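You operate a simulated robot arm through the tools that you are given. There is no shell and no other tool. Be economical: measure what you need, move in short steps, check, and stop when the job is done.

The job below is to be done with a simulated two-armed robot. You get a single attempt, and the scene is never put back.

TASK
Take the grey cloth from the teal table and lay it out flat on the beige table.

Only the result counts: the job must be done as asked and must still hold three seconds after the hand-in. Knocking over, shifting, dropping, spilling or breaking anything else fails it. Flat cloth is picked up by pressing the open fingertips on it (5 to 10 N) and closing them slowly along it; thin cloth reads only 2 to 8 mm in the jaws.

THE ROBOT
Two 7-joint arms with two-finger parallel grippers on one trunk, on a base that drives. Base frame: it is fixed to the floor where the robot stands at the start and does not move with it; the origin is under the middle of the robot, x ahead of it, y to its left, z up; the surface under the hand at the start is at about z = 80. Units: cm, degrees, N and s.
The left shoulder is at the start at [-9.2, 11.9, 82.5], the right one opposite. With the tool pointing down near the work surface each hand reaches from about 14 to 58 cm from the robot's upright axis, wherever it stands, measured 20 degrees to its own side. Places, roughly: beige table [-110, -10, 80]. Payload 3.43 kg a hand.
The tool frame of a hand sits at the grasp point between the pads (the TCP): z along the fingers, y along the line on which they close. The tips reach 3 cm beyond it. Largest opening 9.4 cm; finger width 2.8, thickness 1; the body of the gripper, 5 by 9.6 cm, starts 5.5 cm behind the TCP.
Orientation is that of the tool frame in the base frame, as a unit quaternion [w, x, y, z]. With the fingers straight down and closing along the base's y, the tool's x points along the base's -x, its y along +y and its z along -z.

THE INTERFACE
- The arms move only by the tool move_arm. It takes "left_moves", "right_moves" or both (then of equal length, played together; a hand with none holds still); each is a list of rows, each an object (a shift or turn left out is 0, a gripper value left out holds the last) with "delta_pos": the shift along the base's x, y, z in units of 250 mm (1.0 is 250 mm), a list of three; "turn": the turn, a rotation vector about the base's x, y, z in units of 120 degrees (1.0 is 120 degrees), a list of three; "fingers": the closure, from 0 (fully open) to 1 (shut). In form: [{"delta_pos": [dx, dy, dz], "turn": [rx, ry, rz], "fingers": fingers}, ...]. A call has 1 to 8 rows; each row is the pose to reach, as a shift and turn from the pose commanded when the call began. A call with a number of a shift or a turn outside -1 to 1 is refused whole. Rows are played at 5 a second. More than 5 cm and 8.6 degrees between two rows, or a gripper value outside its range, and nothing of the call is played. A pose out of reach is approached as far as the arm can. The call stops where the force on the tool passes 40 N (or 10 N more than at its start, if that is more) or the arm is blocked; 0.2 s more then pass. The fingers move at their own pace (about 15.3 cm/s each) and stop on an object; they squeeze with about 39 N. The grip force told is the motor's: it shows also when the fingers shut on nothing. Time passes only in rows, and 0.2 s behind the last, so rows that repeat a pose let the fingers close. It gives the time, the measured TCP pose, the force on the tool (base axes), the opening and the grip force at its end, in the units of the frame above (readings bear some noise), with the torque about the TCP (base axes, N m) and any sound that the robot's microphone picked up.
- Cameras (640 x 400 px; columns grow to the right, rows downward): "scene" is now at [0.42, -3.07, 151.1]; the picture's right is [-0.52, -0.86, 0.00], its down [-0.80, 0.48, -0.36] and it looks along [0.31, -0.19, -0.93] (base axes); focal length 214 px, centre (320, 200). "left" rides on the left gripper at [7.6, -1.4, -10.2] in its tool frame; the picture's right is [0.18, 0.98, 0.00], its down [-0.75, 0.14, -0.64] and it looks along [-0.63, 0.12, 0.77] (tool axes); focal length 243 px, centre (320, 200). "right" rides on the right gripper at [7.6, 1.4, -10.3] in its tool frame; the picture's right is [-0.18, 0.98, 0.00], its down [-0.75, -0.14, -0.64] and it looks along [-0.63, -0.12, 0.77] (tool axes); focal length 243 px, centre (320, 200). There is no depth. A picture from a camera that has moved, and an enlarged one, comes with that camera's place and axes in the base frame and with its lens.
- snapshot(camera): a new picture of that camera. The clock stands still meanwhile.
- raise_lower(by): slides the trunk up (or, below 0, down) by that many cm; the arms and the scene camera ride with it, the base frame stays. It gives what a move gives, with no picture.
- drive_base(legs): drives the robot by 1 to 6 legs, each [ahead, left, turn to the left] in cm, cm and degrees, along the robot's own axes; the way and the turn of a leg run together, so that a leg with both is an arc; at most 150 cm and 180 degrees a leg. The arms and the cameras ride along, it lands a little off, and it stops where it bumps. It gives what a move gives.
- head_to(pan, tilt): turns the head with the scene camera to pan (to the left, within 143 degrees either way) and tilt (down, from -29 to 69), counted from straight ahead of the robot. It gives what a move gives.
- enlarge(camera, box): a new picture of the part [left, top, right, bottom] of that camera's present view, enlarged. The clock stands still meanwhile.
- job_done(): hands the job in; it is judged then, once.

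Go step by step. Nothing tells you exact positions but the pictures and the camera data: compare them with the known pose of the tool, close in by small moves and look again before you grip or let go. The budget is 120 turns and 100 pictures, counting those below and the enlarged ones. Unless the task says otherwise, let go and move clear before handing in, and close with one line.

The tools are called after ">>>" as name(argument=value, ...) on one line, values as JSON. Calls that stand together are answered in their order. move_arm: Moves the arms, as the interface text tells. Its arguments: {"type":"object","properties":{"left_moves":{"type":"array","items":{"type":"object","properties":{"delta_pos":{"type":"array","items":{"type":"number"}},"turn":{"type":"array","items":{"type":"number"}},"fingers":{"type":"number"}}}},"right_moves":{"type":"array","items":{"type":"object","properties":{"delta_pos":{"type":"array","items":{"type":"number"}},"turn":{"type":"array","items":{"type":"number"}},"fingers":{"type":"number"}}}}},"required":[]} The other tools are called the same way: raise_lower (by) slides the trunk up or down; drive_base (legs) drives the base; head_to (pan, tilt) turns the head that bears the scene camera; snapshot (camera) takes a picture; enlarge (camera, box) takes an enlarged picture of a part of a camera's view; job_done () hands the job in.

At the start:

```text
t: 0.0
left_position: [39.74, 16.28, 103.08]
left_tcp_rot: [0.0, 0.0, 1.0, 0.0]
left_force: [-0.1, -0.1, 0.4]
left_ft_torque: [0.03, -0.01, -0.04]
left_width: 9.41
left_grip_force: 0.1
right_position: [30.83, -19.18, 102.89]
right_tcp_rot: [0.0, 0.001, 1.0, 0.001]
right_force: [0.9, -0.1, -0.6]
right_ft_torque: [-0.02, 0.02, -0.02]
right_width: 9.4
right_grip_force: 0.0
trunk travel left (down, up): [-25.0, 8.5]
robot x, y, heading: [0.09, 0.23, -0.1]
head pan, tilt: [-31.2, 68.8]
```

scene: 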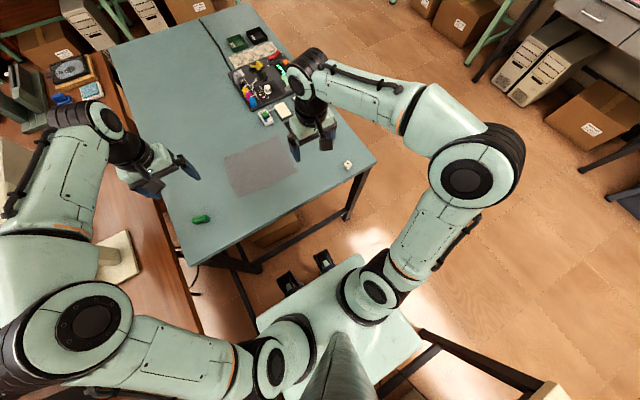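
right: 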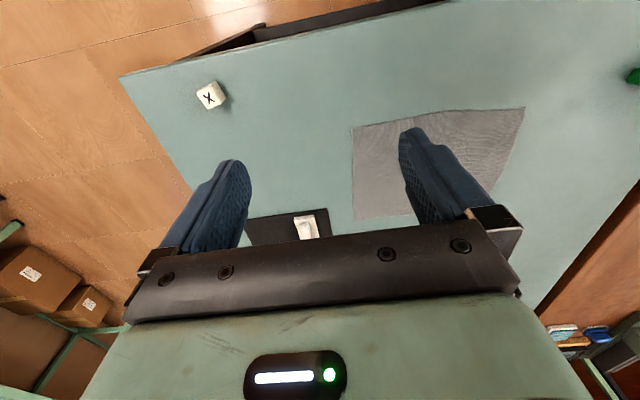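
left: 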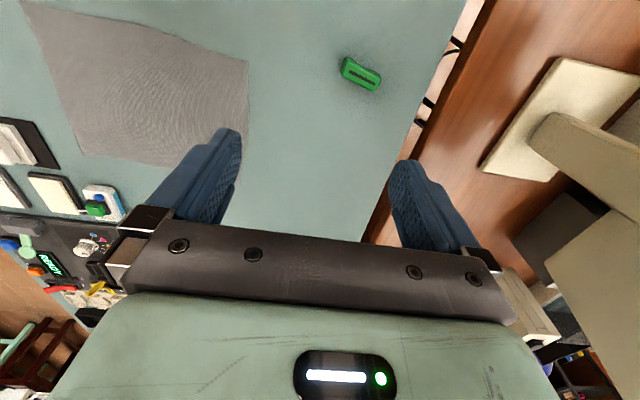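

The grey cloth lies at roughly x 38 to 60, y -17 to 8 on the teal table. I'll look at the beige table behind me and take a closer view of the cloth.

>>> enlarge(camera="scene", box=[180, 100, 380, 225])

>>> head_to(pan=143, tilt=35)

>>> snapshot(camera="scene")

>>> head_to(pan=-143, tilt=35)

>>> snapshot(camera="scene")

```text
3.20 times, centred on (280, 162) of scene
camera zoom: at [0.42, -3.07, 151.1], right [-0.52, -0.86, 0.0], down [-0.8, 0.48, -0.36], along [0.31, -0.19, -0.93], focal length 686 px, centre (448, 320)
```

zoom: 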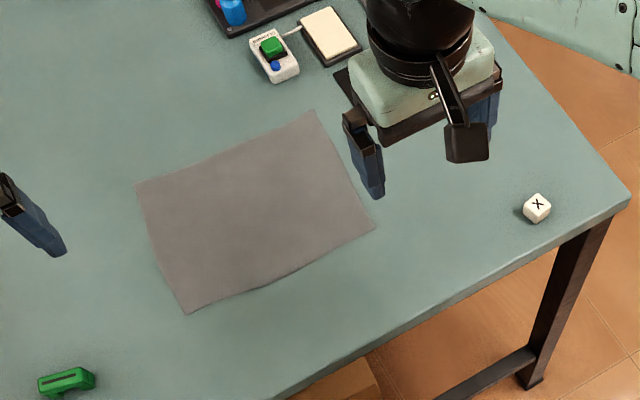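

```text
t: 2.6
left_position: [39.71, 16.42, 102.84]
left_tcp_rot: [0.0, 0.0, 1.0, 0.0]
left_force: [-0.1, -0.8, -0.4]
left_ft_torque: [0.02, 0.01, -0.01]
left_width: 9.38
left_grip_force: 0.0
right_position: [30.82, -19.14, 102.98]
right_tcp_rot: [0.001, 0.0, 1.0, 0.0]
right_force: [-0.4, 0.0, 1.2]
right_ft_torque: [0.02, 0.01, -0.03]
right_width: 9.39
right_grip_force: 0.1
trunk travel left (down, up): [-25.0, 8.5]
robot x, y, heading: [0.13, -0.08, 0.1]
head pan, tilt: [143.0, 35.0]
```

```text
95 pictures are left
camera scene: at [-11.39, 5.13, 155.46], right [0.6, 0.8, 0.0], down [0.46, -0.35, -0.82], along [-0.65, 0.49, -0.57], focal length 214 px, centre (320, 200)
```

scene: 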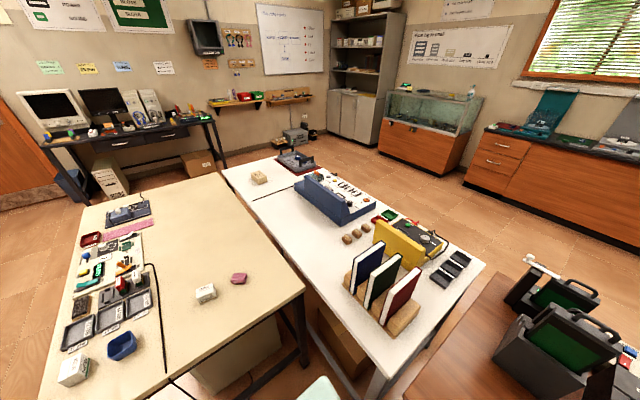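

```text
t: 6.6
left_position: [39.71, 16.47, 102.78]
left_tcp_rot: [-0.001, -0.001, 1.0, 0.001]
left_force: [0.0, -0.6, -0.2]
left_ft_torque: [-0.01, 0.0, -0.02]
left_width: 9.4
left_grip_force: 0.1
right_position: [30.87, -19.13, 102.97]
right_tcp_rot: [0.0, 0.0, 1.0, 0.0]
right_force: [-0.3, 0.4, -0.6]
right_ft_torque: [-0.01, 0.04, 0.0]
right_width: 9.41
right_grip_force: 0.0
trunk travel left (down, up): [-25.0, 8.5]
robot x, y, heading: [-0.15, 0.09, -0.2]
head pan, tilt: [-143.0, 35.0]
```

```text
94 pictures are left
camera scene: at [-11.39, -5.47, 155.46], right [-0.6, 0.8, 0.0], down [0.46, 0.35, -0.82], along [-0.65, -0.49, -0.57], focal length 214 px, centre (320, 200)
```

scene: 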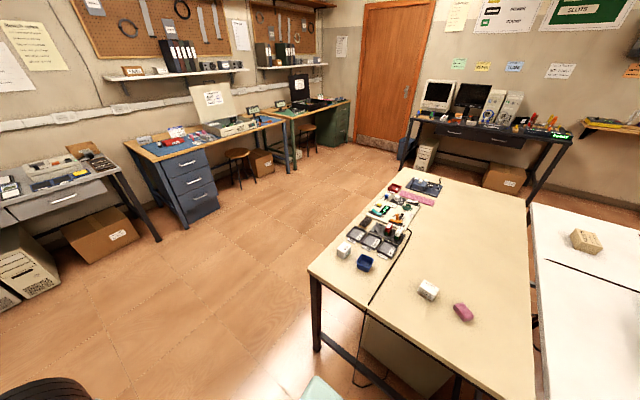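

The beige table spans about x -54 to -176 and y -43 to 29. Its free area lies beyond the two small blocks at x ≈ -73, to the right of the cable. I'll pinch the near corners of the cloth with both hands, so I'm moving over them first.

>>> head_to(pan=0, tilt=60)

>>> move_arm(left_moves=[{"delta_pos": [0.018, -0.123, -0.1], "fingers": 0.57}, {"delta_pos": [0.036, -0.245, -0.2], "fingers": 0.57}, {"delta_pos": [0.054, -0.368, -0.3], "fingers": 0.57}, {"delta_pos": [0.072, -0.49, -0.4], "fingers": 0.57}, {"delta_pos": [0.072, -0.49, -0.5], "fingers": 0.57}], right_moves=[{"delta_pos": [0.092, 0.06, -0.1], "fingers": 0.57}, {"delta_pos": [0.183, 0.119, -0.2], "fingers": 0.57}, {"delta_pos": [0.275, 0.178, -0.3], "fingers": 0.57}, {"delta_pos": [0.366, 0.238, -0.4], "fingers": 0.57}, {"delta_pos": [0.366, 0.238, -0.5], "fingers": 0.57}])

>>> snapshot(camera="scene")

>>> snapshot(camera="right")

>>> snapshot(camera="left")

```text
t: 8.8
left_position: [39.78, 16.41, 102.86]
left_tcp_rot: [0.0, 0.001, 1.0, 0.001]
left_force: [0.2, -0.4, 0.9]
left_ft_torque: [0.01, 0.01, -0.02]
left_width: 9.4
left_grip_force: 0.1
right_position: [30.93, -19.07, 102.93]
right_tcp_rot: [0.0, 0.0, 1.0, 0.0]
right_force: [0.5, -0.3, 0.1]
right_ft_torque: [0.02, 0.01, 0.01]
right_width: 9.4
right_grip_force: 0.1
trunk travel left (down, up): [-25.0, 8.5]
robot x, y, heading: [-0.11, -0.23, 0.1]
head pan, tilt: [0.0, 60.0]
```

```text
t: 10.0
left_position: [41.26, 3.98, 90.33]
left_tcp_rot: [0.001, 0.0, 1.0, -0.001]
left_force: [0.0, 0.0, 0.8]
left_ft_torque: [-0.01, 0.02, 0.03]
left_width: 4.03
left_grip_force: 0.1
right_position: [40.0, -13.37, 90.38]
right_tcp_rot: [0.0, 0.0, 1.0, 0.0]
right_force: [-0.1, 0.8, 0.1]
right_ft_torque: [0.0, -0.01, 0.01]
right_width: 4.02
right_grip_force: 0.1
trunk travel left (down, up): [-25.0, 8.5]
robot x, y, heading: [0.1, -0.16, -0.3]
head pan, tilt: [0.0, 60.0]
```

```text
93 pictures are left
camera scene: at [2.29, -0.14, 152.03], right [0.0, -1.0, 0.0], down [-0.87, 0.0, -0.5], along [0.5, 0.0, -0.87], focal length 214 px, centre (320, 200)
```

scene: 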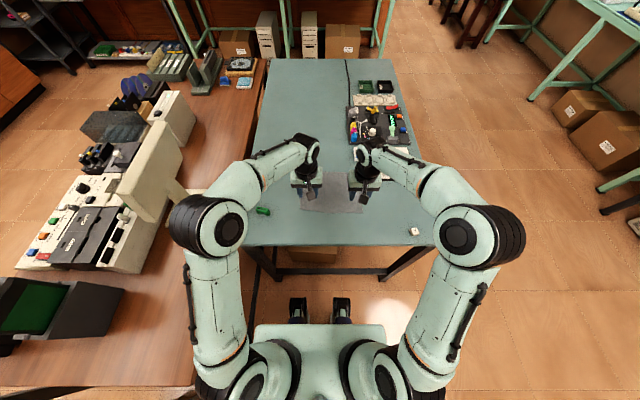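

```text
92 pictures are left
camera right: at [32.39, -11.96, 100.64], right [0.18, 0.98, 0.0], down [0.75, -0.14, 0.64], along [0.63, -0.12, -0.77], focal length 243 px, centre (320, 200)
```

right: 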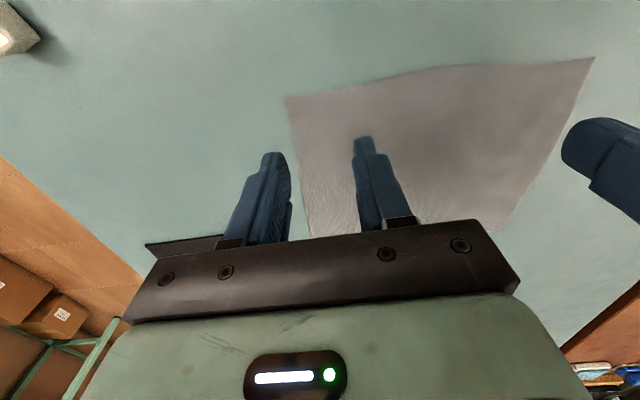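

```text
91 pictures are left
camera left: at [33.69, 2.56, 100.47], right [-0.18, 0.98, 0.0], down [0.75, 0.14, 0.64], along [0.63, 0.12, -0.77], focal length 243 px, centre (320, 200)
```

left: 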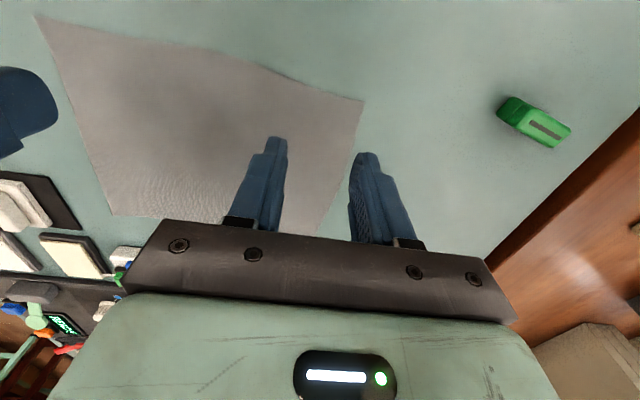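

The corners check out at C (38.2, -16) and D (39.4, 7.2). Next I shift the hands slightly inward and lower them to just above the cloth.

>>> move_arm(left_moves=[{"delta_pos": [0, -0.004, -0.13], "fingers": 0.64}, {"delta_pos": [0, -0.004, -0.26], "fingers": 0.64}, {"delta_pos": [0, -0.004, -0.27], "fingers": 0.64}], right_moves=[{"delta_pos": [0.008, 0.036, -0.13], "fingers": 0.64}, {"delta_pos": [0.008, 0.036, -0.26], "fingers": 0.64}, {"delta_pos": [0.008, 0.036, -0.27], "fingers": 0.64}])

>>> snapshot(camera="right")

```text
t: 10.8
left_position: [41.44, 4.02, 83.58]
left_tcp_rot: [0.0, 0.0, 1.0, 0.0]
left_force: [-0.3, 0.3, 0.5]
left_ft_torque: [-0.01, 0.03, 0.02]
left_width: 3.38
left_grip_force: 0.1
right_position: [40.09, -12.45, 83.72]
right_tcp_rot: [-0.001, 0.0, 1.0, 0.0]
right_force: [-0.1, -0.1, 0.3]
right_ft_torque: [0.03, 0.01, 0.01]
right_width: 3.41
right_grip_force: 0.0
trunk travel left (down, up): [-25.0, 8.5]
robot x, y, heading: [-0.28, -0.18, -0.1]
head pan, tilt: [0.0, 60.0]
```

```text
90 pictures are left
camera right: at [32.51, -11.12, 93.94], right [0.18, 0.98, 0.0], down [0.75, -0.14, 0.64], along [0.63, -0.12, -0.77], focal length 243 px, centre (320, 200)
```

right: 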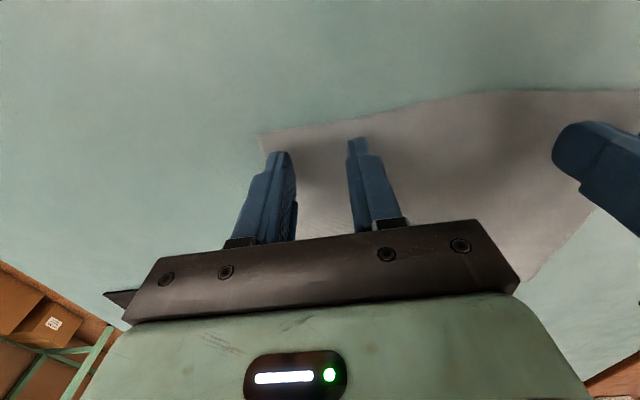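

The right fingers straddle the corner region as intended. Now I lower in small steps until they make contact.

>>> move_arm(left_moves=[{"delta_pos": [0, 0, -0.012]}, {"delta_pos": [0, 0, -0.02]}, {"delta_pos": [0, 0, -0.02]}], right_moves=[{"delta_pos": [0, 0, -0.012]}, {"delta_pos": [0, 0, -0.024]}, {"delta_pos": [0, 0, -0.024]}])

```text
t: 11.6
left_position: [41.41, 4.02, 83.15]
left_tcp_rot: [0.0, 0.0, 1.0, 0.0]
left_force: [0.5, -0.5, 0.7]
left_ft_torque: [0.04, 0.01, -0.03]
left_width: 3.36
left_grip_force: 0.6
right_position: [40.08, -12.41, 83.1]
right_tcp_rot: [0.001, 0.0, 1.0, 0.0]
right_force: [-0.4, -1.1, 3.0]
right_ft_torque: [-0.03, -0.01, 0.0]
right_width: 3.36
right_grip_force: 0.1
trunk travel left (down, up): [-25.0, 8.5]
robot x, y, heading: [0.2, -0.13, 0.2]
head pan, tilt: [0.0, 60.0]
```

>>> move_arm(left_moves=[{"delta_pos": [0, 0, -0.006]}, {"delta_pos": [0, 0, -0.01]}, {"delta_pos": [0, 0, -0.01]}], right_moves=[{"delta_pos": [0, 0, -0.003]}, {"delta_pos": [0, 0, -0.006]}, {"delta_pos": [0, 0, -0.006]}])

```text
t: 12.4
left_position: [41.44, 3.96, 83.12]
left_tcp_rot: [0.004, 0.0, 1.0, -0.001]
left_force: [-0.1, 5.2, 26.4]
left_ft_torque: [0.62, 0.18, -0.05]
left_width: 3.4
left_grip_force: 0.2
right_position: [40.08, -12.44, 83.11]
right_tcp_rot: [0.002, 0.001, 1.0, 0.0]
right_force: [-0.1, -1.3, 8.8]
right_ft_torque: [-0.09, 0.04, 0.03]
right_width: 3.38
right_grip_force: 0.1
trunk travel left (down, up): [-25.0, 8.5]
robot x, y, heading: [0.48, -0.11, -0.1]
head pan, tilt: [0.0, 60.0]
```

The left hand presses too hard at 26 N, so I ease it up.

>>> move_arm(left_moves=[{"delta_pos": [0, 0, 0.005]}, {"delta_pos": [0, 0, 0.006]}])

```text
t: 13.0
left_position: [41.52, 3.96, 83.05]
left_tcp_rot: [0.001, 0.0, 1.0, -0.001]
left_force: [4.0, 2.5, 22.1]
left_ft_torque: [0.49, -0.02, -0.08]
left_width: 3.37
left_grip_force: 0.4
right_position: [40.17, -12.46, 83.2]
right_tcp_rot: [0.002, 0.0, 1.0, 0.0]
right_force: [-0.7, -3.6, 16.4]
right_ft_torque: [-0.15, 0.18, -0.01]
right_width: 3.37
right_grip_force: 0.1
trunk travel left (down, up): [-25.0, 8.5]
robot x, y, heading: [0.2, -0.19, -0.2]
head pan, tilt: [0.0, 60.0]
```

>>> move_arm(left_moves=[{"delta_pos": [0, 0, 0.004]}, {"delta_pos": [0, 0, 0.004]}, {"delta_pos": [0, 0, 0.004]}], right_moves=[{"delta_pos": [0, 0, 0.003]}, {"delta_pos": [0, 0, 0.003]}, {"delta_pos": [0, 0, 0.003]}])

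```text
t: 13.8
left_position: [41.32, 3.93, 83.1]
left_tcp_rot: [0.0, 0.0, 1.0, -0.001]
left_force: [1.1, -0.7, 7.8]
left_ft_torque: [0.14, -0.02, -0.03]
left_width: 3.33
left_grip_force: 0.2
right_position: [40.26, -12.36, 83.0]
right_tcp_rot: [0.001, 0.0, 1.0, 0.0]
right_force: [-2.6, -2.6, 17.3]
right_ft_torque: [-0.23, 0.19, -0.02]
right_width: 3.38
right_grip_force: 0.0
trunk travel left (down, up): [-25.0, 8.5]
robot x, y, heading: [-0.04, 0.0, 0.2]
head pan, tilt: [0.0, 60.0]
```

>>> move_arm(right_moves=[{"delta_pos": [0, 0, 0.004]}, {"delta_pos": [0, 0, 0.004]}, {"delta_pos": [0, 0, 0.004]}])

```text
t: 14.6
left_position: [41.42, 4.08, 83.1]
left_tcp_rot: [0.0, 0.0, 1.0, 0.0]
left_force: [-0.7, -1.0, 4.7]
left_ft_torque: [0.06, 0.03, 0.05]
left_width: 3.36
left_grip_force: 0.0
right_position: [40.16, -12.32, 83.13]
right_tcp_rot: [-0.002, 0.0, 1.0, 0.0]
right_force: [0.5, -1.1, 2.2]
right_ft_torque: [-0.06, -0.05, -0.02]
right_width: 3.39
right_grip_force: 0.1
trunk travel left (down, up): [-25.0, 8.5]
robot x, y, heading: [-0.07, 0.18, 0.1]
head pan, tilt: [0.0, 60.0]
```

>>> move_arm(left_moves=[{"delta_pos": [0, 0, -0.002]}, {"delta_pos": [0, 0, -0.002]}, {"delta_pos": [0, 0, -0.002]}], right_moves=[{"delta_pos": [0, 0, -0.002]}, {"delta_pos": [0, 0, -0.002]}, {"delta_pos": [0, 0, -0.002]}])

```text
t: 15.4
left_position: [41.63, 4.05, 83.16]
left_tcp_rot: [0.001, 0.0, 1.0, 0.0]
left_force: [-1.1, 0.4, 6.3]
left_ft_torque: [0.13, 0.08, 0.03]
left_width: 3.37
left_grip_force: 0.2
right_position: [40.14, -12.37, 83.17]
right_tcp_rot: [0.001, -0.001, 1.0, 0.0]
right_force: [0.1, 0.3, 4.2]
right_ft_torque: [-0.06, 0.01, 0.01]
right_width: 3.38
right_grip_force: 0.0
trunk travel left (down, up): [-25.0, 8.5]
robot x, y, heading: [-0.04, -0.17, 0.3]
head pan, tilt: [0.0, 60.0]
```

Contact is about 4 to 6 N on each hand. I add a touch of pressure and close slowly.

>>> move_arm(left_moves=[{"delta_pos": [0, 0, -0.001], "fingers": 0.68}, {"delta_pos": [0, 0, -0.001], "fingers": 0.72}, {"delta_pos": [0, 0, -0.001], "fingers": 0.76}, {"delta_pos": [0, 0, -0.001], "fingers": 0.8}, {"delta_pos": [0, 0, -0.001], "fingers": 0.84}, {"delta_pos": [0, 0, -0.001], "fingers": 0.88}, {"delta_pos": [0, 0, -0.001], "fingers": 0.92}, {"delta_pos": [0, 0, -0.001], "fingers": 0.96}], right_moves=[{"delta_pos": [0, 0, -0.002], "fingers": 0.68}, {"delta_pos": [0, 0, -0.002], "fingers": 0.72}, {"delta_pos": [0, 0, -0.002], "fingers": 0.76}, {"delta_pos": [0, 0, -0.002], "fingers": 0.8}, {"delta_pos": [0, 0, -0.002], "fingers": 0.84}, {"delta_pos": [0, 0, -0.002], "fingers": 0.88}, {"delta_pos": [0, 0, -0.002], "fingers": 0.92}, {"delta_pos": [0, 0, -0.002], "fingers": 0.96}])

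>>> move_arm(left_moves=[{"fingers": 1}, {"fingers": 1}, {"fingers": 1}], right_moves=[{"fingers": 1}, {"fingers": 1}, {"fingers": 1}])

>>> snapshot(camera="right")

>>> snapshot(camera="left")

```text
t: 17.2
left_position: [41.55, 3.83, 83.18]
left_tcp_rot: [0.0, 0.0, 1.0, -0.001]
left_force: [-0.4, -1.0, 13.4]
left_ft_torque: [-0.08, 0.07, 0.0]
left_width: 0.48
left_grip_force: 0.8
right_position: [40.1, -12.22, 83.12]
right_tcp_rot: [0.001, 0.0, 1.0, -0.001]
right_force: [0.4, 2.7, 10.7]
right_ft_torque: [0.06, 0.07, 0.0]
right_width: 0.43
right_grip_force: 0.8
trunk travel left (down, up): [-25.0, 8.5]
robot x, y, heading: [-0.24, -0.12, -0.1]
head pan, tilt: [0.0, 60.0]
```

```text
t: 18.0
left_position: [41.42, 3.92, 83.19]
left_tcp_rot: [0.001, 0.0, 1.0, -0.001]
left_force: [0.2, -7.3, 14.7]
left_ft_torque: [-0.19, 0.09, -0.06]
left_width: 0.13
left_grip_force: 35.8
right_position: [39.98, -12.27, 83.2]
right_tcp_rot: [0.002, -0.001, 1.0, 0.001]
right_force: [0.8, 6.3, 10.5]
right_ft_torque: [0.2, 0.07, 0.08]
right_width: 0.16
right_grip_force: 36.9
trunk travel left (down, up): [-25.0, 8.5]
robot x, y, heading: [0.19, -0.22, 0.1]
head pan, tilt: [0.0, 60.0]
```

```text
89 pictures are left
camera right: at [32.4, -10.89, 93.38], right [0.18, 0.98, 0.0], down [0.75, -0.14, 0.64], along [0.63, -0.12, -0.77], focal length 243 px, centre (320, 200)
```

right: 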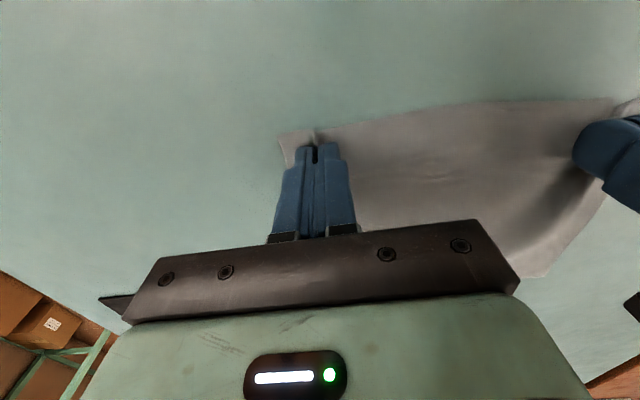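

```text
88 pictures are left
camera left: at [33.89, 2.39, 93.26], right [-0.18, 0.98, 0.0], down [0.75, 0.14, 0.64], along [0.63, 0.12, -0.77], focal length 243 px, centre (320, 200)
```

left: 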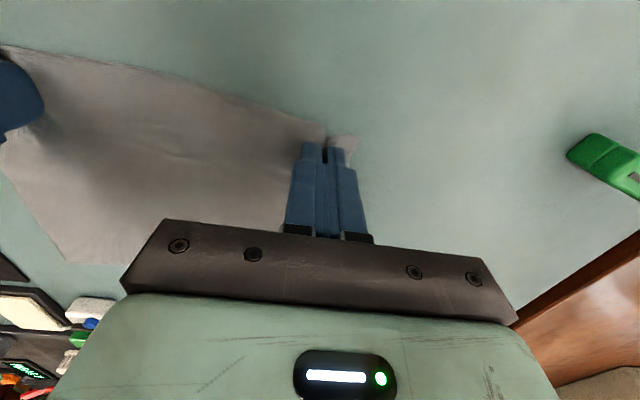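

Both grippers seem to have gathered cloth, though the widths are thin. I lift a little and check.

>>> move_arm(left_moves=[{"delta_pos": [0, 0, 0.06]}, {"delta_pos": [0, 0, 0.12]}, {"delta_pos": [0, 0, 0.18]}, {"delta_pos": [0, 0, 0.24]}], right_moves=[{"delta_pos": [0, 0, 0.06]}, {"delta_pos": [0, 0, 0.12]}, {"delta_pos": [0, 0, 0.18]}, {"delta_pos": [0, 0, 0.24]}])

>>> snapshot(camera="right")

>>> snapshot(camera="left")

```text
t: 19.0
left_position: [41.49, 4.09, 88.92]
left_tcp_rot: [0.001, -0.001, 1.0, 0.001]
left_force: [-0.9, -6.2, -0.5]
left_ft_torque: [-0.2, 0.03, -0.08]
left_width: 0.13
left_grip_force: 36.1
right_position: [40.11, -12.32, 89.14]
right_tcp_rot: [0.0, -0.001, 1.0, 0.0]
right_force: [0.7, 5.9, 0.2]
right_ft_torque: [0.18, -0.02, 0.11]
right_width: 0.18
right_grip_force: 36.3
trunk travel left (down, up): [-25.0, 8.5]
robot x, y, heading: [-0.06, -0.1, 0.1]
head pan, tilt: [0.0, 60.0]
```

```text
87 pictures are left
camera right: at [32.48, -10.76, 99.37], right [0.18, 0.98, 0.0], down [0.75, -0.14, 0.64], along [0.63, -0.12, -0.77], focal length 243 px, centre (320, 200)
```

right: 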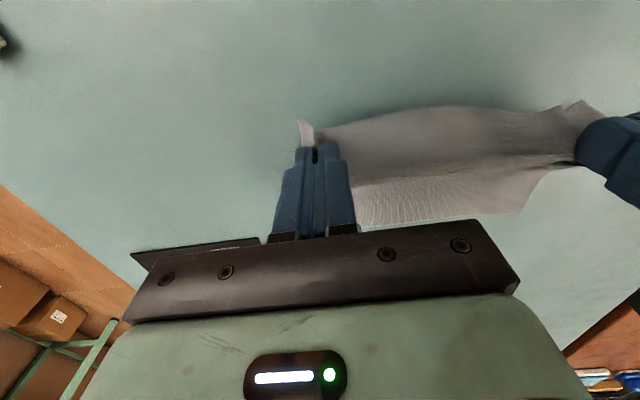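

```text
86 pictures are left
camera left: at [33.9, 2.68, 99.14], right [-0.18, 0.98, 0.0], down [0.75, 0.14, 0.64], along [0.63, 0.12, -0.77], focal length 243 px, centre (320, 200)
```

left: 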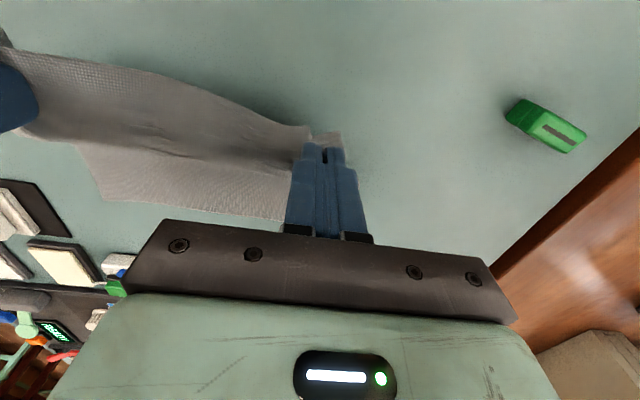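

Both corners are held and the cloth is taut between the hands. I relax the tension slightly and raise well clear.

>>> move_arm(left_moves=[{"delta_pos": [0, -0.008, 0.1]}, {"delta_pos": [-0.03, -0.016, 0.28]}, {"delta_pos": [-0.06, -0.016, 0.46]}, {"delta_pos": [-0.09, -0.016, 0.64]}, {"delta_pos": [-0.12, -0.016, 0.82]}, {"delta_pos": [-0.15, -0.016, 0.96]}], right_moves=[{"delta_pos": [0, 0.008, 0.1]}, {"delta_pos": [-0.03, 0.016, 0.28]}, {"delta_pos": [-0.06, 0.016, 0.46]}, {"delta_pos": [-0.09, 0.016, 0.64]}, {"delta_pos": [-0.12, 0.016, 0.82]}, {"delta_pos": [-0.15, 0.016, 0.96]}])

>>> head_to(pan=0, tilt=69)

>>> snapshot(camera="scene")

>>> head_to(pan=-120, tilt=60)

>>> snapshot(camera="scene")

```text
t: 20.4
left_position: [37.68, 3.72, 113.27]
left_tcp_rot: [0.0, -0.001, 1.0, 0.0]
left_force: [0.4, -1.0, 0.7]
left_ft_torque: [-0.02, -0.02, 0.0]
left_width: 0.11
left_grip_force: 35.7
right_position: [36.37, -11.54, 113.37]
right_tcp_rot: [0.0, -0.001, 1.0, 0.0]
right_force: [0.4, -0.2, -0.1]
right_ft_torque: [-0.01, -0.02, 0.0]
right_width: 0.16
right_grip_force: 36.5
trunk travel left (down, up): [-25.0, 8.5]
robot x, y, heading: [-0.07, -0.03, -0.3]
head pan, tilt: [0.0, 60.0]
```

```text
t: 21.1
left_position: [37.59, 3.81, 113.14]
left_tcp_rot: [0.0, 0.0, 1.0, 0.0]
left_force: [0.6, 0.1, 0.4]
left_ft_torque: [-0.02, 0.01, 0.01]
left_width: 0.13
left_grip_force: 36.4
right_position: [36.48, -11.57, 113.24]
right_tcp_rot: [0.0, 0.001, 1.0, 0.001]
right_force: [0.2, -0.6, 0.2]
right_ft_torque: [-0.02, -0.02, 0.01]
right_width: 0.16
right_grip_force: 36.5
trunk travel left (down, up): [-25.0, 8.5]
robot x, y, heading: [-0.14, -0.25, -0.2]
head pan, tilt: [0.0, 68.8]
```

```text
85 pictures are left
camera scene: at [1.23, -0.17, 151.1], right [0.0, -1.0, 0.0], down [-0.93, 0.0, -0.36], along [0.36, 0.0, -0.93], focal length 214 px, centre (320, 200)
```

scene: 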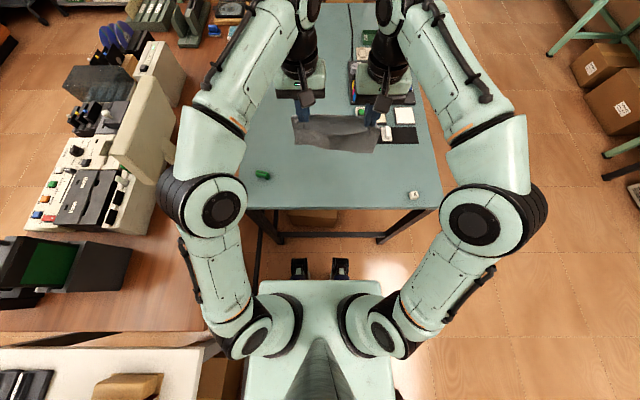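

```text
t: 23.1
left_position: [37.66, 3.83, 113.16]
left_tcp_rot: [-0.001, 0.0, 1.0, 0.0]
left_force: [-0.6, 0.2, 0.4]
left_ft_torque: [0.01, -0.01, -0.03]
left_width: 0.15
left_grip_force: 36.0
right_position: [36.4, -11.7, 113.1]
right_tcp_rot: [0.0, 0.0, 1.0, 0.0]
right_force: [0.2, -0.1, 0.0]
right_ft_torque: [-0.02, -0.02, 0.01]
right_width: 0.18
right_grip_force: 36.7
trunk travel left (down, up): [-25.0, 8.5]
robot x, y, heading: [0.1, -0.29, -0.3]
head pan, tilt: [-120.0, 60.0]
```

```text
84 pictures are left
camera scene: at [-7.69, -5.95, 152.03], right [-0.87, 0.5, 0.0], down [0.43, 0.75, -0.5], along [-0.25, -0.43, -0.87], focal length 214 px, centre (320, 200)
```

scene: 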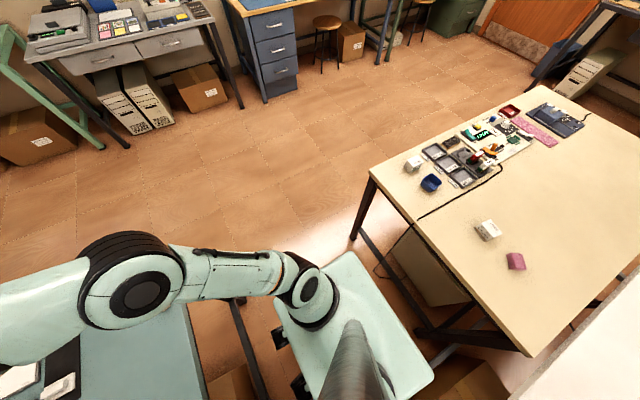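

The cloth hangs well clear of the table. I sidestep right onto open floor and then turn around to the right.

>>> drive_base(legs=[[0, -40, 0], [0, 0, -90], [0, 0, -90]])

>>> head_to(pan=-10, tilt=45)

>>> snapshot(camera="scene")

```text
t: 27.0
left_position: [35.63, -35.26, 113.11]
left_tcp_rot: [0.0, 0.002, 1.0, 0.0]
left_force: [-0.2, 1.9, -1.0]
left_ft_torque: [0.03, -0.03, -0.01]
left_width: 0.13
left_grip_force: 36.1
right_position: [34.39, -50.72, 113.14]
right_tcp_rot: [-0.001, 0.001, 1.0, -0.001]
right_force: [0.7, -0.6, 1.1]
right_ft_torque: [0.01, -0.02, 0.01]
right_width: 0.16
right_grip_force: 35.9
trunk travel left (down, up): [-25.0, 8.5]
robot x, y, heading: [-1.85, -39.05, -0.2]
head pan, tilt: [-120.0, 60.0]
stopped in leg 1: the robot was blocked; the commanded pose is now the measured one
```

```text
t: 28.9
left_position: [35.63, -35.24, 113.18]
left_tcp_rot: [0.0, 0.002, 1.0, 0.0]
left_force: [-0.6, -0.1, 1.0]
left_ft_torque: [0.02, -0.01, 0.0]
left_width: 0.1
left_grip_force: 36.2
right_position: [34.36, -50.69, 113.14]
right_tcp_rot: [0.0, 0.002, 1.0, 0.0]
right_force: [-0.3, 0.4, 0.3]
right_ft_torque: [0.0, 0.01, 0.0]
right_width: 0.16
right_grip_force: 36.3
trunk travel left (down, up): [-25.0, 8.5]
robot x, y, heading: [-1.81, -38.92, -0.0]
head pan, tilt: [-10.0, 45.0]
```

```text
83 pictures are left
camera scene: at [1.61, -40.48, 153.98], right [-0.18, -0.98, 0.0], down [-0.7, 0.13, -0.71], along [0.7, -0.13, -0.71], focal length 214 px, centre (320, 200)
```

scene: 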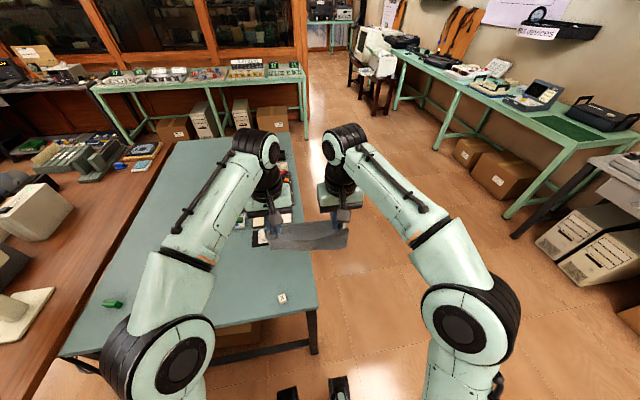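

The drive stopped with a bump after about 39 cm. I look around the base to find what blocked it.

>>> head_to(pan=0, tilt=69)

>>> snapshot(camera="scene")

>>> head_to(pan=-120, tilt=65)

>>> snapshot(camera="scene")

>>> head_to(pan=130, tilt=60)

>>> snapshot(camera="scene")

```text
t: 29.8
left_position: [35.56, -35.23, 113.2]
left_tcp_rot: [0.0, 0.001, 1.0, 0.0]
left_force: [-0.4, 0.3, -0.7]
left_ft_torque: [0.02, 0.02, 0.06]
left_width: 0.12
left_grip_force: 36.1
right_position: [34.43, -50.68, 113.08]
right_tcp_rot: [-0.001, 0.002, 1.0, 0.0]
right_force: [0.0, -0.4, 0.6]
right_ft_torque: [0.01, 0.02, 0.01]
right_width: 0.16
right_grip_force: 36.3
trunk travel left (down, up): [-25.0, 8.5]
robot x, y, heading: [-2.58, -38.84, -0.4]
head pan, tilt: [0.0, 68.8]
```

```text
82 pictures are left
camera scene: at [-0.8, -39.06, 151.1], right [0.0, -1.0, 0.0], down [-0.93, 0.0, -0.36], along [0.36, 0.0, -0.93], focal length 214 px, centre (320, 200)
```

scene: 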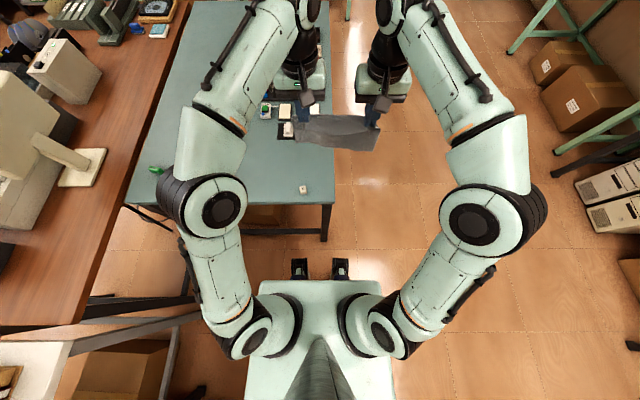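

```text
t: 31.8
left_position: [35.6, -35.28, 113.12]
left_tcp_rot: [0.0, 0.002, 1.0, 0.001]
left_force: [0.2, 0.5, -0.1]
left_ft_torque: [0.02, 0.0, -0.01]
left_width: 0.13
left_grip_force: 36.2
right_position: [34.36, -50.58, 113.19]
right_tcp_rot: [0.001, 0.002, 1.0, 0.0]
right_force: [-0.6, -0.3, 0.3]
right_ft_torque: [0.03, 0.01, 0.01]
right_width: 0.18
right_grip_force: 36.9
trunk travel left (down, up): [-25.0, 8.5]
robot x, y, heading: [-2.3, -38.89, -0.5]
head pan, tilt: [-120.0, 65.0]
```

```text
81 pictures are left
camera scene: at [-9.44, -44.28, 151.48], right [-0.86, 0.5, 0.0], down [0.46, 0.78, -0.42], along [-0.21, -0.37, -0.91], focal length 214 px, centre (320, 200)
```

scene: 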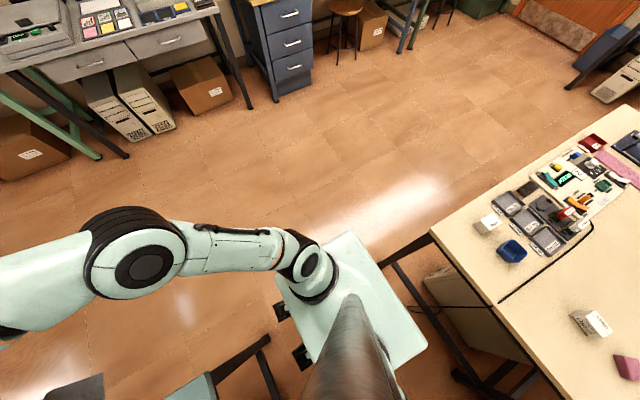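

```text
t: 35.3
left_position: [35.64, -35.22, 113.19]
left_tcp_rot: [0.0, 0.002, 1.0, 0.001]
left_force: [-0.2, -0.3, 0.4]
left_ft_torque: [0.02, 0.04, 0.04]
left_width: 0.13
left_grip_force: 36.1
right_position: [34.39, -50.63, 113.21]
right_tcp_rot: [0.0, 0.002, 1.0, -0.001]
right_force: [-0.4, -0.4, 0.4]
right_ft_torque: [0.01, -0.04, 0.04]
right_width: 0.12
right_grip_force: 36.6
trunk travel left (down, up): [-25.0, 8.5]
robot x, y, heading: [-2.21, -38.83, -0.1]
head pan, tilt: [130.0, 60.0]
```

```text
80 pictures are left
camera scene: at [-10.66, -33.91, 152.03], right [0.77, 0.64, 0.0], down [0.55, -0.67, -0.5], along [-0.32, 0.38, -0.87], focal length 214 px, centre (320, 200)
```

scene: 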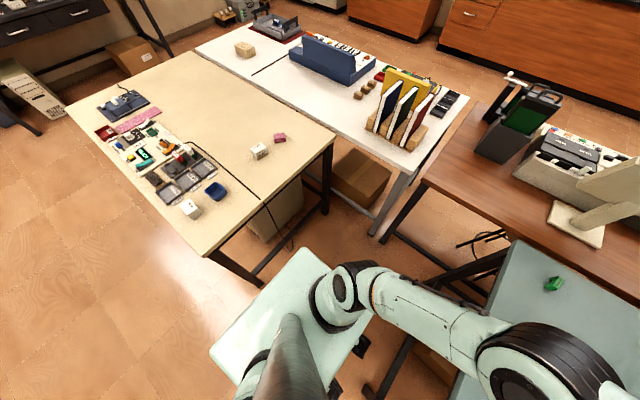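

Nothing visible touches: the feet are about 13 cm from the teal table's leg and the rear is clear of the beige table. I try a small further sidestep.

>>> drive_base(legs=[[1.5, -8, 0]])

```text
t: 36.3
left_position: [35.56, -37.23, 113.14]
left_tcp_rot: [0.0, -0.001, 1.0, 0.001]
left_force: [-0.3, -0.4, 0.4]
left_ft_torque: [-0.02, 0.01, -0.01]
left_width: 0.14
left_grip_force: 35.8
right_position: [34.42, -52.57, 113.11]
right_tcp_rot: [0.0, -0.001, 1.0, 0.002]
right_force: [-0.6, -0.1, -0.1]
right_ft_torque: [0.05, 0.01, -0.03]
right_width: 0.17
right_grip_force: 36.8
trunk travel left (down, up): [-25.0, 8.5]
robot x, y, heading: [-2.05, -40.77, -0.0]
head pan, tilt: [130.0, 60.0]
stopped in leg 1: the robot was blocked; the commanded pose is now the measured one
```

A rounded base of about 29 cm radius seems to be touching the teal table's front leg at (27, -42). I back away from it before going on.

>>> drive_base(legs=[[-8, 0, 0], [0, -25, 0]])

```text
t: 39.8
left_position: [27.62, -62.56, 113.13]
left_tcp_rot: [0.001, 0.0, 1.0, 0.001]
left_force: [-0.6, 0.4, -0.7]
left_ft_torque: [-0.01, 0.02, 0.0]
left_width: 0.12
left_grip_force: 36.4
right_position: [26.31, -77.92, 112.99]
right_tcp_rot: [0.0, 0.001, 1.0, 0.002]
right_force: [-0.7, -0.5, -0.1]
right_ft_torque: [-0.01, 0.0, -0.01]
right_width: 0.18
right_grip_force: 36.5
trunk travel left (down, up): [-25.0, 8.5]
robot x, y, heading: [-9.88, -66.41, -0.3]
head pan, tilt: [130.0, 60.0]
```

That is clear. Now the turn around to the right.

>>> drive_base(legs=[[0, 0, -90], [0, 0, -90]])

>>> head_to(pan=-25, tilt=50)

>>> snapshot(camera="scene")

```text
t: 47.9
left_position: [-47.8, -68.55, 113.22]
left_tcp_rot: [0.0, 1.0, -0.02, -0.001]
left_force: [-0.5, 0.3, 0.8]
left_ft_torque: [-0.03, 0.0, 0.04]
left_width: 0.13
left_grip_force: 36.0
right_position: [-46.01, -53.22, 113.11]
right_tcp_rot: [0.0, 1.0, -0.02, 0.0]
right_force: [0.2, 0.3, 0.3]
right_ft_torque: [0.02, 0.01, 0.03]
right_width: 0.16
right_grip_force: 36.4
trunk travel left (down, up): [-25.0, 8.5]
robot x, y, heading: [-10.38, -66.37, 177.4]
head pan, tilt: [130.0, 60.0]
```

```text
t: 50.3
left_position: [-47.84, -68.64, 113.22]
left_tcp_rot: [-0.001, 1.0, -0.019, 0.0]
left_force: [-0.4, -0.3, -0.1]
left_ft_torque: [-0.02, -0.01, 0.02]
left_width: 0.12
left_grip_force: 36.6
right_position: [-45.94, -53.32, 113.23]
right_tcp_rot: [0.001, 1.0, -0.02, 0.0]
right_force: [-0.6, -0.5, 0.0]
right_ft_torque: [-0.02, 0.02, 0.03]
right_width: 0.19
right_grip_force: 36.0
trunk travel left (down, up): [-25.0, 8.5]
robot x, y, heading: [-10.15, -66.04, 177.5]
head pan, tilt: [-25.0, 50.0]
```

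```text
79 pictures are left
camera scene: at [-12.54, -63.08, 153.29], right [0.46, 0.89, 0.0], down [0.68, -0.35, -0.64], along [-0.57, 0.3, -0.77], focal length 214 px, centre (320, 200)
```

scene: 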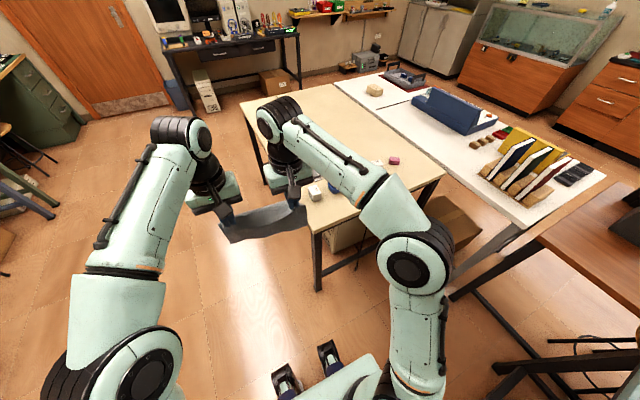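

I'm facing the beige table now. I look closer at the underside of its near edge.

>>> enlarge(camera="scene", box=[280, 130, 500, 300])

```text
2.35 times, centred on (390, 215) of scene
camera zoom: at [-12.54, -63.08, 153.29], right [0.46, 0.89, 0.0], down [0.68, -0.35, -0.64], along [-0.57, 0.3, -0.77], focal length 505 px, centre (155, 165)
```

zoom: 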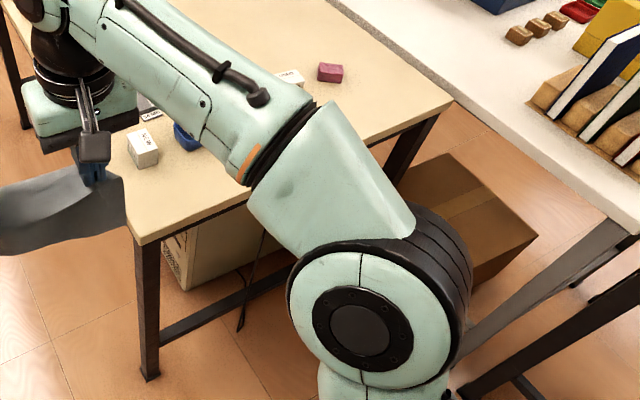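

A low front rail keeps the base from getting near the free area, and the near edge has blocks and a cable. The far end of the table (x ≈ -176) looks empty with open floor beyond it, so I'll drive around by the clear lane at y ≈ -96.

>>> drive_base(legs=[[0, 30, 0], [0, 0, 2.5], [130, 0, 0]])

>>> head_to(pan=-30, tilt=35)

>>> snapshot(camera="scene")

```text
t: 60.0
left_position: [-179.67, -98.3, 113.2]
left_tcp_rot: [0.0, 1.0, -0.004, -0.001]
left_force: [0.2, -0.7, -1.3]
left_ft_torque: [-0.01, -0.01, 0.03]
left_width: 0.17
left_grip_force: 36.2
right_position: [-178.17, -82.97, 113.14]
right_tcp_rot: [0.002, 1.0, -0.002, 0.0]
right_force: [0.3, -0.1, 0.5]
right_ft_torque: [0.0, 0.0, -0.02]
right_width: 0.19
right_grip_force: 36.5
trunk travel left (down, up): [-25.0, 8.5]
robot x, y, heading: [-142.03, -94.7, 179.3]
head pan, tilt: [-25.0, 50.0]
```

```text
t: 60.8
left_position: [-179.52, -98.29, 113.13]
left_tcp_rot: [0.001, 1.0, -0.004, 0.0]
left_force: [0.5, -0.4, 0.2]
left_ft_torque: [0.07, 0.03, 0.0]
left_width: 0.15
left_grip_force: 36.4
right_position: [-178.21, -82.86, 113.13]
right_tcp_rot: [0.001, 1.0, -0.002, 0.0]
right_force: [-0.8, 0.2, 0.1]
right_ft_torque: [0.02, 0.0, 0.02]
right_width: 0.17
right_grip_force: 36.8
trunk travel left (down, up): [-25.0, 8.5]
robot x, y, heading: [-141.75, -95.02, 179.6]
head pan, tilt: [-30.0, 35.0]
```

```text
77 pictures are left
camera scene: at [-145.05, -90.45, 155.46], right [0.51, 0.86, 0.0], down [0.49, -0.29, -0.82], along [-0.71, 0.41, -0.57], focal length 214 px, centre (320, 200)
```

scene: 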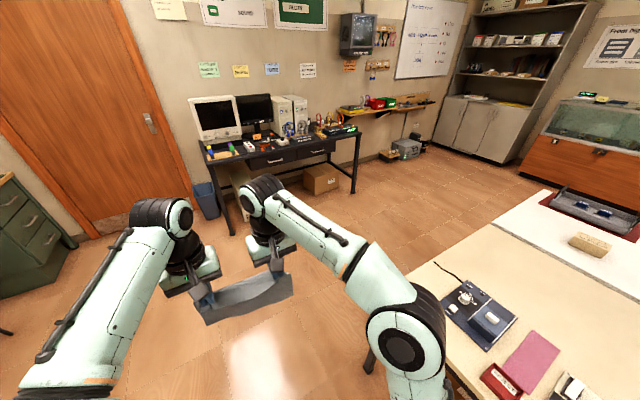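

The far end is clear for y above about -5. I drive past it, turn around, and sidestep to line up at y ≈ 10.

>>> drive_base(legs=[[85, 0, 0], [0, 0, 90], [0, 0, 90]])

>>> head_to(pan=40, tilt=50)

>>> snapshot(camera="scene")

```text
t: 72.9
left_position: [-189.21, -90.56, 113.17]
left_tcp_rot: [0.001, 0.002, 1.0, 0.0]
left_force: [0.0, 0.2, 0.3]
left_ft_torque: [-0.02, -0.02, -0.04]
left_width: 0.09
left_grip_force: 35.8
right_position: [-190.4, -105.94, 113.12]
right_tcp_rot: [0.0, 0.001, 1.0, 0.002]
right_force: [0.1, -0.4, 0.3]
right_ft_torque: [0.0, -0.02, -0.03]
right_width: 0.16
right_grip_force: 36.8
trunk travel left (down, up): [-25.0, 8.5]
robot x, y, heading: [-226.5, -94.57, -0.2]
head pan, tilt: [-30.0, 35.0]
```

```text
t: 74.3
left_position: [-189.03, -90.51, 113.15]
left_tcp_rot: [-0.001, 0.001, 1.0, 0.0]
left_force: [0.9, -0.6, -1.1]
left_ft_torque: [0.03, -0.02, -0.05]
left_width: 0.11
left_grip_force: 36.5
right_position: [-190.35, -105.97, 113.11]
right_tcp_rot: [0.0, 0.001, 1.0, 0.001]
right_force: [0.1, 0.4, 0.2]
right_ft_torque: [-0.03, 0.0, -0.03]
right_width: 0.17
right_grip_force: 36.4
trunk travel left (down, up): [-25.0, 8.5]
robot x, y, heading: [-226.25, -94.5, -0.3]
head pan, tilt: [40.0, 50.0]
```

```text
76 pictures are left
camera scene: at [-225.18, -89.52, 153.29], right [0.64, -0.77, 0.0], down [-0.59, -0.49, -0.64], along [0.49, 0.41, -0.77], focal length 214 px, centre (320, 200)
```

scene: 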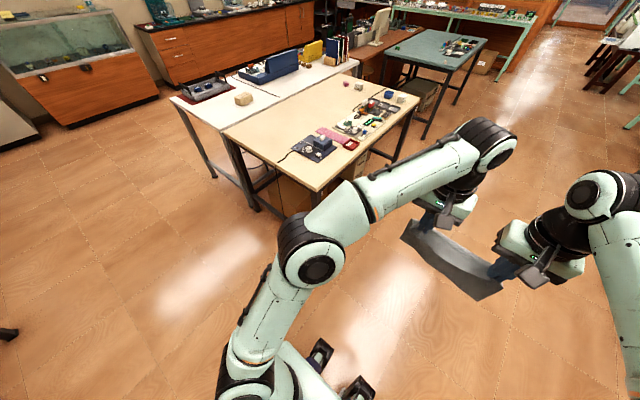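

>>> drive_base(legs=[[0, 108, 0], [15, 0, 0.3]])

>>> head_to(pan=0, tilt=60)

>>> snapshot(camera="scene")

>>> snapshot(camera="right")

```text
t: 85.1
left_position: [-174.05, 18.5, 113.17]
left_tcp_rot: [0.001, -0.006, 1.0, 0.0]
left_force: [0.0, 0.7, -0.4]
left_ft_torque: [0.01, 0.03, -0.05]
left_width: 0.14
left_grip_force: 35.9
right_position: [-175.11, 3.16, 113.11]
right_tcp_rot: [0.001, -0.006, 1.0, 0.001]
right_force: [0.5, -0.5, 0.1]
right_ft_torque: [-0.03, 0.03, -0.02]
right_width: 0.17
right_grip_force: 36.6
trunk travel left (down, up): [-25.0, 8.5]
robot x, y, heading: [-211.83, 14.1, 0.8]
head pan, tilt: [40.0, 50.0]
```

```text
t: 86.2
left_position: [-174.04, 18.39, 113.21]
left_tcp_rot: [0.001, -0.005, 1.0, 0.0]
left_force: [0.3, 0.0, -0.7]
left_ft_torque: [0.04, 0.02, -0.04]
left_width: 0.13
left_grip_force: 35.9
right_position: [-175.04, 3.14, 113.13]
right_tcp_rot: [0.0, -0.005, 1.0, 0.001]
right_force: [0.6, -0.5, 0.3]
right_ft_torque: [0.0, 0.0, -0.02]
right_width: 0.16
right_grip_force: 36.4
trunk travel left (down, up): [-25.0, 8.5]
robot x, y, heading: [-211.89, 14.53, 0.4]
head pan, tilt: [0.0, 60.0]
```

```text
75 pictures are left
camera scene: at [-209.36, 14.1, 152.04], right [0.01, -1.0, 0.0], down [-0.87, -0.01, -0.5], along [0.5, 0.01, -0.87], focal length 214 px, centre (320, 200)
```

scene: 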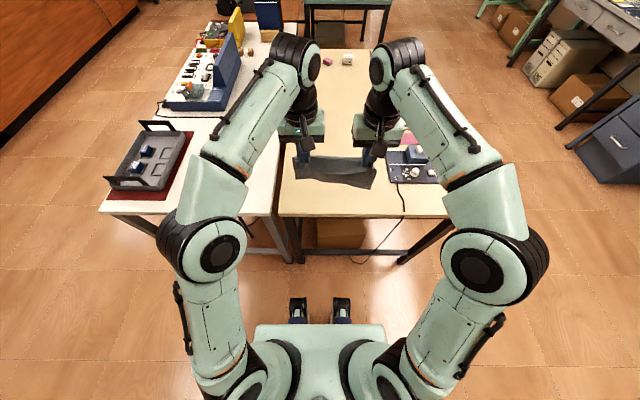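

```text
74 pictures are left
camera right: at [-182.8, 4.38, 123.44], right [0.17, 0.98, 0.0], down [0.76, -0.13, 0.64], along [0.63, -0.11, -0.77], focal length 243 px, centre (320, 200)
```

right: 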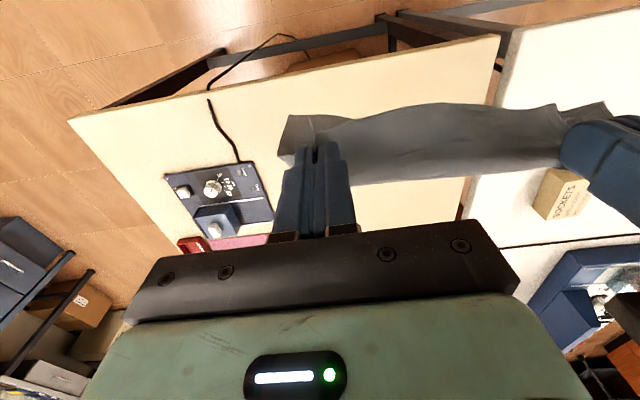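

The cloth hangs over the table end, whose edge is at x ≈ -174.4 with the free region y -12 to 29. I move ahead 5 cm more for reach, then bring the hands out over x ≈ -151.

>>> drive_base(legs=[[5, 0, -0.5]])

>>> move_arm(left_moves=[{"delta_pos": [0.13, 0, -0.05]}, {"delta_pos": [0.26, 0, -0.1]}, {"delta_pos": [0.39, 0, -0.15]}, {"delta_pos": [0.52, 0.01, -0.2]}, {"delta_pos": [0.65, 0.01, -0.25]}, {"delta_pos": [0.7, 0.01, -0.3]}, {"delta_pos": [0.7, 0.01, -0.3]}, {"delta_pos": [0.7, 0.01, -0.3]}], right_moves=[{"delta_pos": [0.13, 0, -0.05]}, {"delta_pos": [0.26, 0, -0.1]}, {"delta_pos": [0.39, 0, -0.15]}, {"delta_pos": [0.52, -0.01, -0.2]}, {"delta_pos": [0.65, -0.01, -0.25]}, {"delta_pos": [0.74, -0.01, -0.3]}, {"delta_pos": [0.74, -0.01, -0.3]}, {"delta_pos": [0.74, -0.01, -0.3]}])

>>> snapshot(camera="scene")

>>> snapshot(camera="left")

```text
t: 87.1
left_position: [-169.21, 18.18, 113.16]
left_tcp_rot: [0.0, -0.001, 1.0, 0.0]
left_force: [0.6, 0.0, 0.3]
left_ft_torque: [0.01, 0.04, -0.04]
left_width: 0.12
left_grip_force: 35.9
right_position: [-170.42, 2.82, 113.29]
right_tcp_rot: [-0.001, -0.003, 1.0, 0.001]
right_force: [0.7, 1.3, -1.0]
right_ft_torque: [-0.02, 0.04, -0.02]
right_width: 0.18
right_grip_force: 36.7
trunk travel left (down, up): [-25.0, 8.5]
robot x, y, heading: [-206.91, 14.11, -0.1]
head pan, tilt: [0.0, 60.0]
```

```text
t: 88.9
left_position: [-158.95, 19.57, 104.07]
left_tcp_rot: [0.001, 0.0, 1.0, -0.002]
left_force: [1.1, -16.8, -1.4]
left_ft_torque: [-0.5, -0.04, -0.11]
left_width: 0.13
left_grip_force: 36.6
left hand out of reach, approached as far as the arm can: row 3, 4, 5, 6, 7, 8
right_position: [-157.73, 2.07, 103.2]
right_tcp_rot: [0.0, -0.003, 1.0, 0.002]
right_force: [-2.2, 15.9, 1.1]
right_ft_torque: [0.5, 0.04, 0.21]
right_width: 0.19
right_grip_force: 36.5
right hand out of reach, approached as far as the arm can: row 4, 5, 6, 7, 8
trunk travel left (down, up): [-25.0, 8.5]
robot x, y, heading: [-206.55, 14.01, 0.1]
head pan, tilt: [0.0, 60.0]
```

```text
73 pictures are left
camera scene: at [-204.6, 14.07, 152.03], right [0.0, -1.0, 0.0], down [-0.87, 0.0, -0.5], along [0.5, 0.0, -0.87], focal length 214 px, centre (320, 200)
```

scene: 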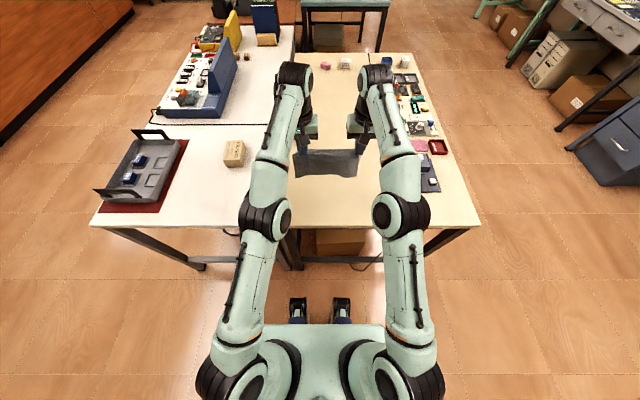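

```text
72 pictures are left
camera left: at [-166.52, 17.99, 114.25], right [-0.18, 0.98, 0.0], down [0.75, 0.14, 0.64], along [0.63, 0.12, -0.77], focal length 243 px, centre (320, 200)
```

left: 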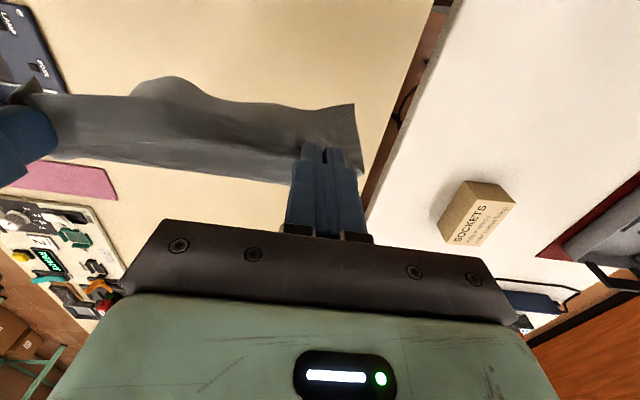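

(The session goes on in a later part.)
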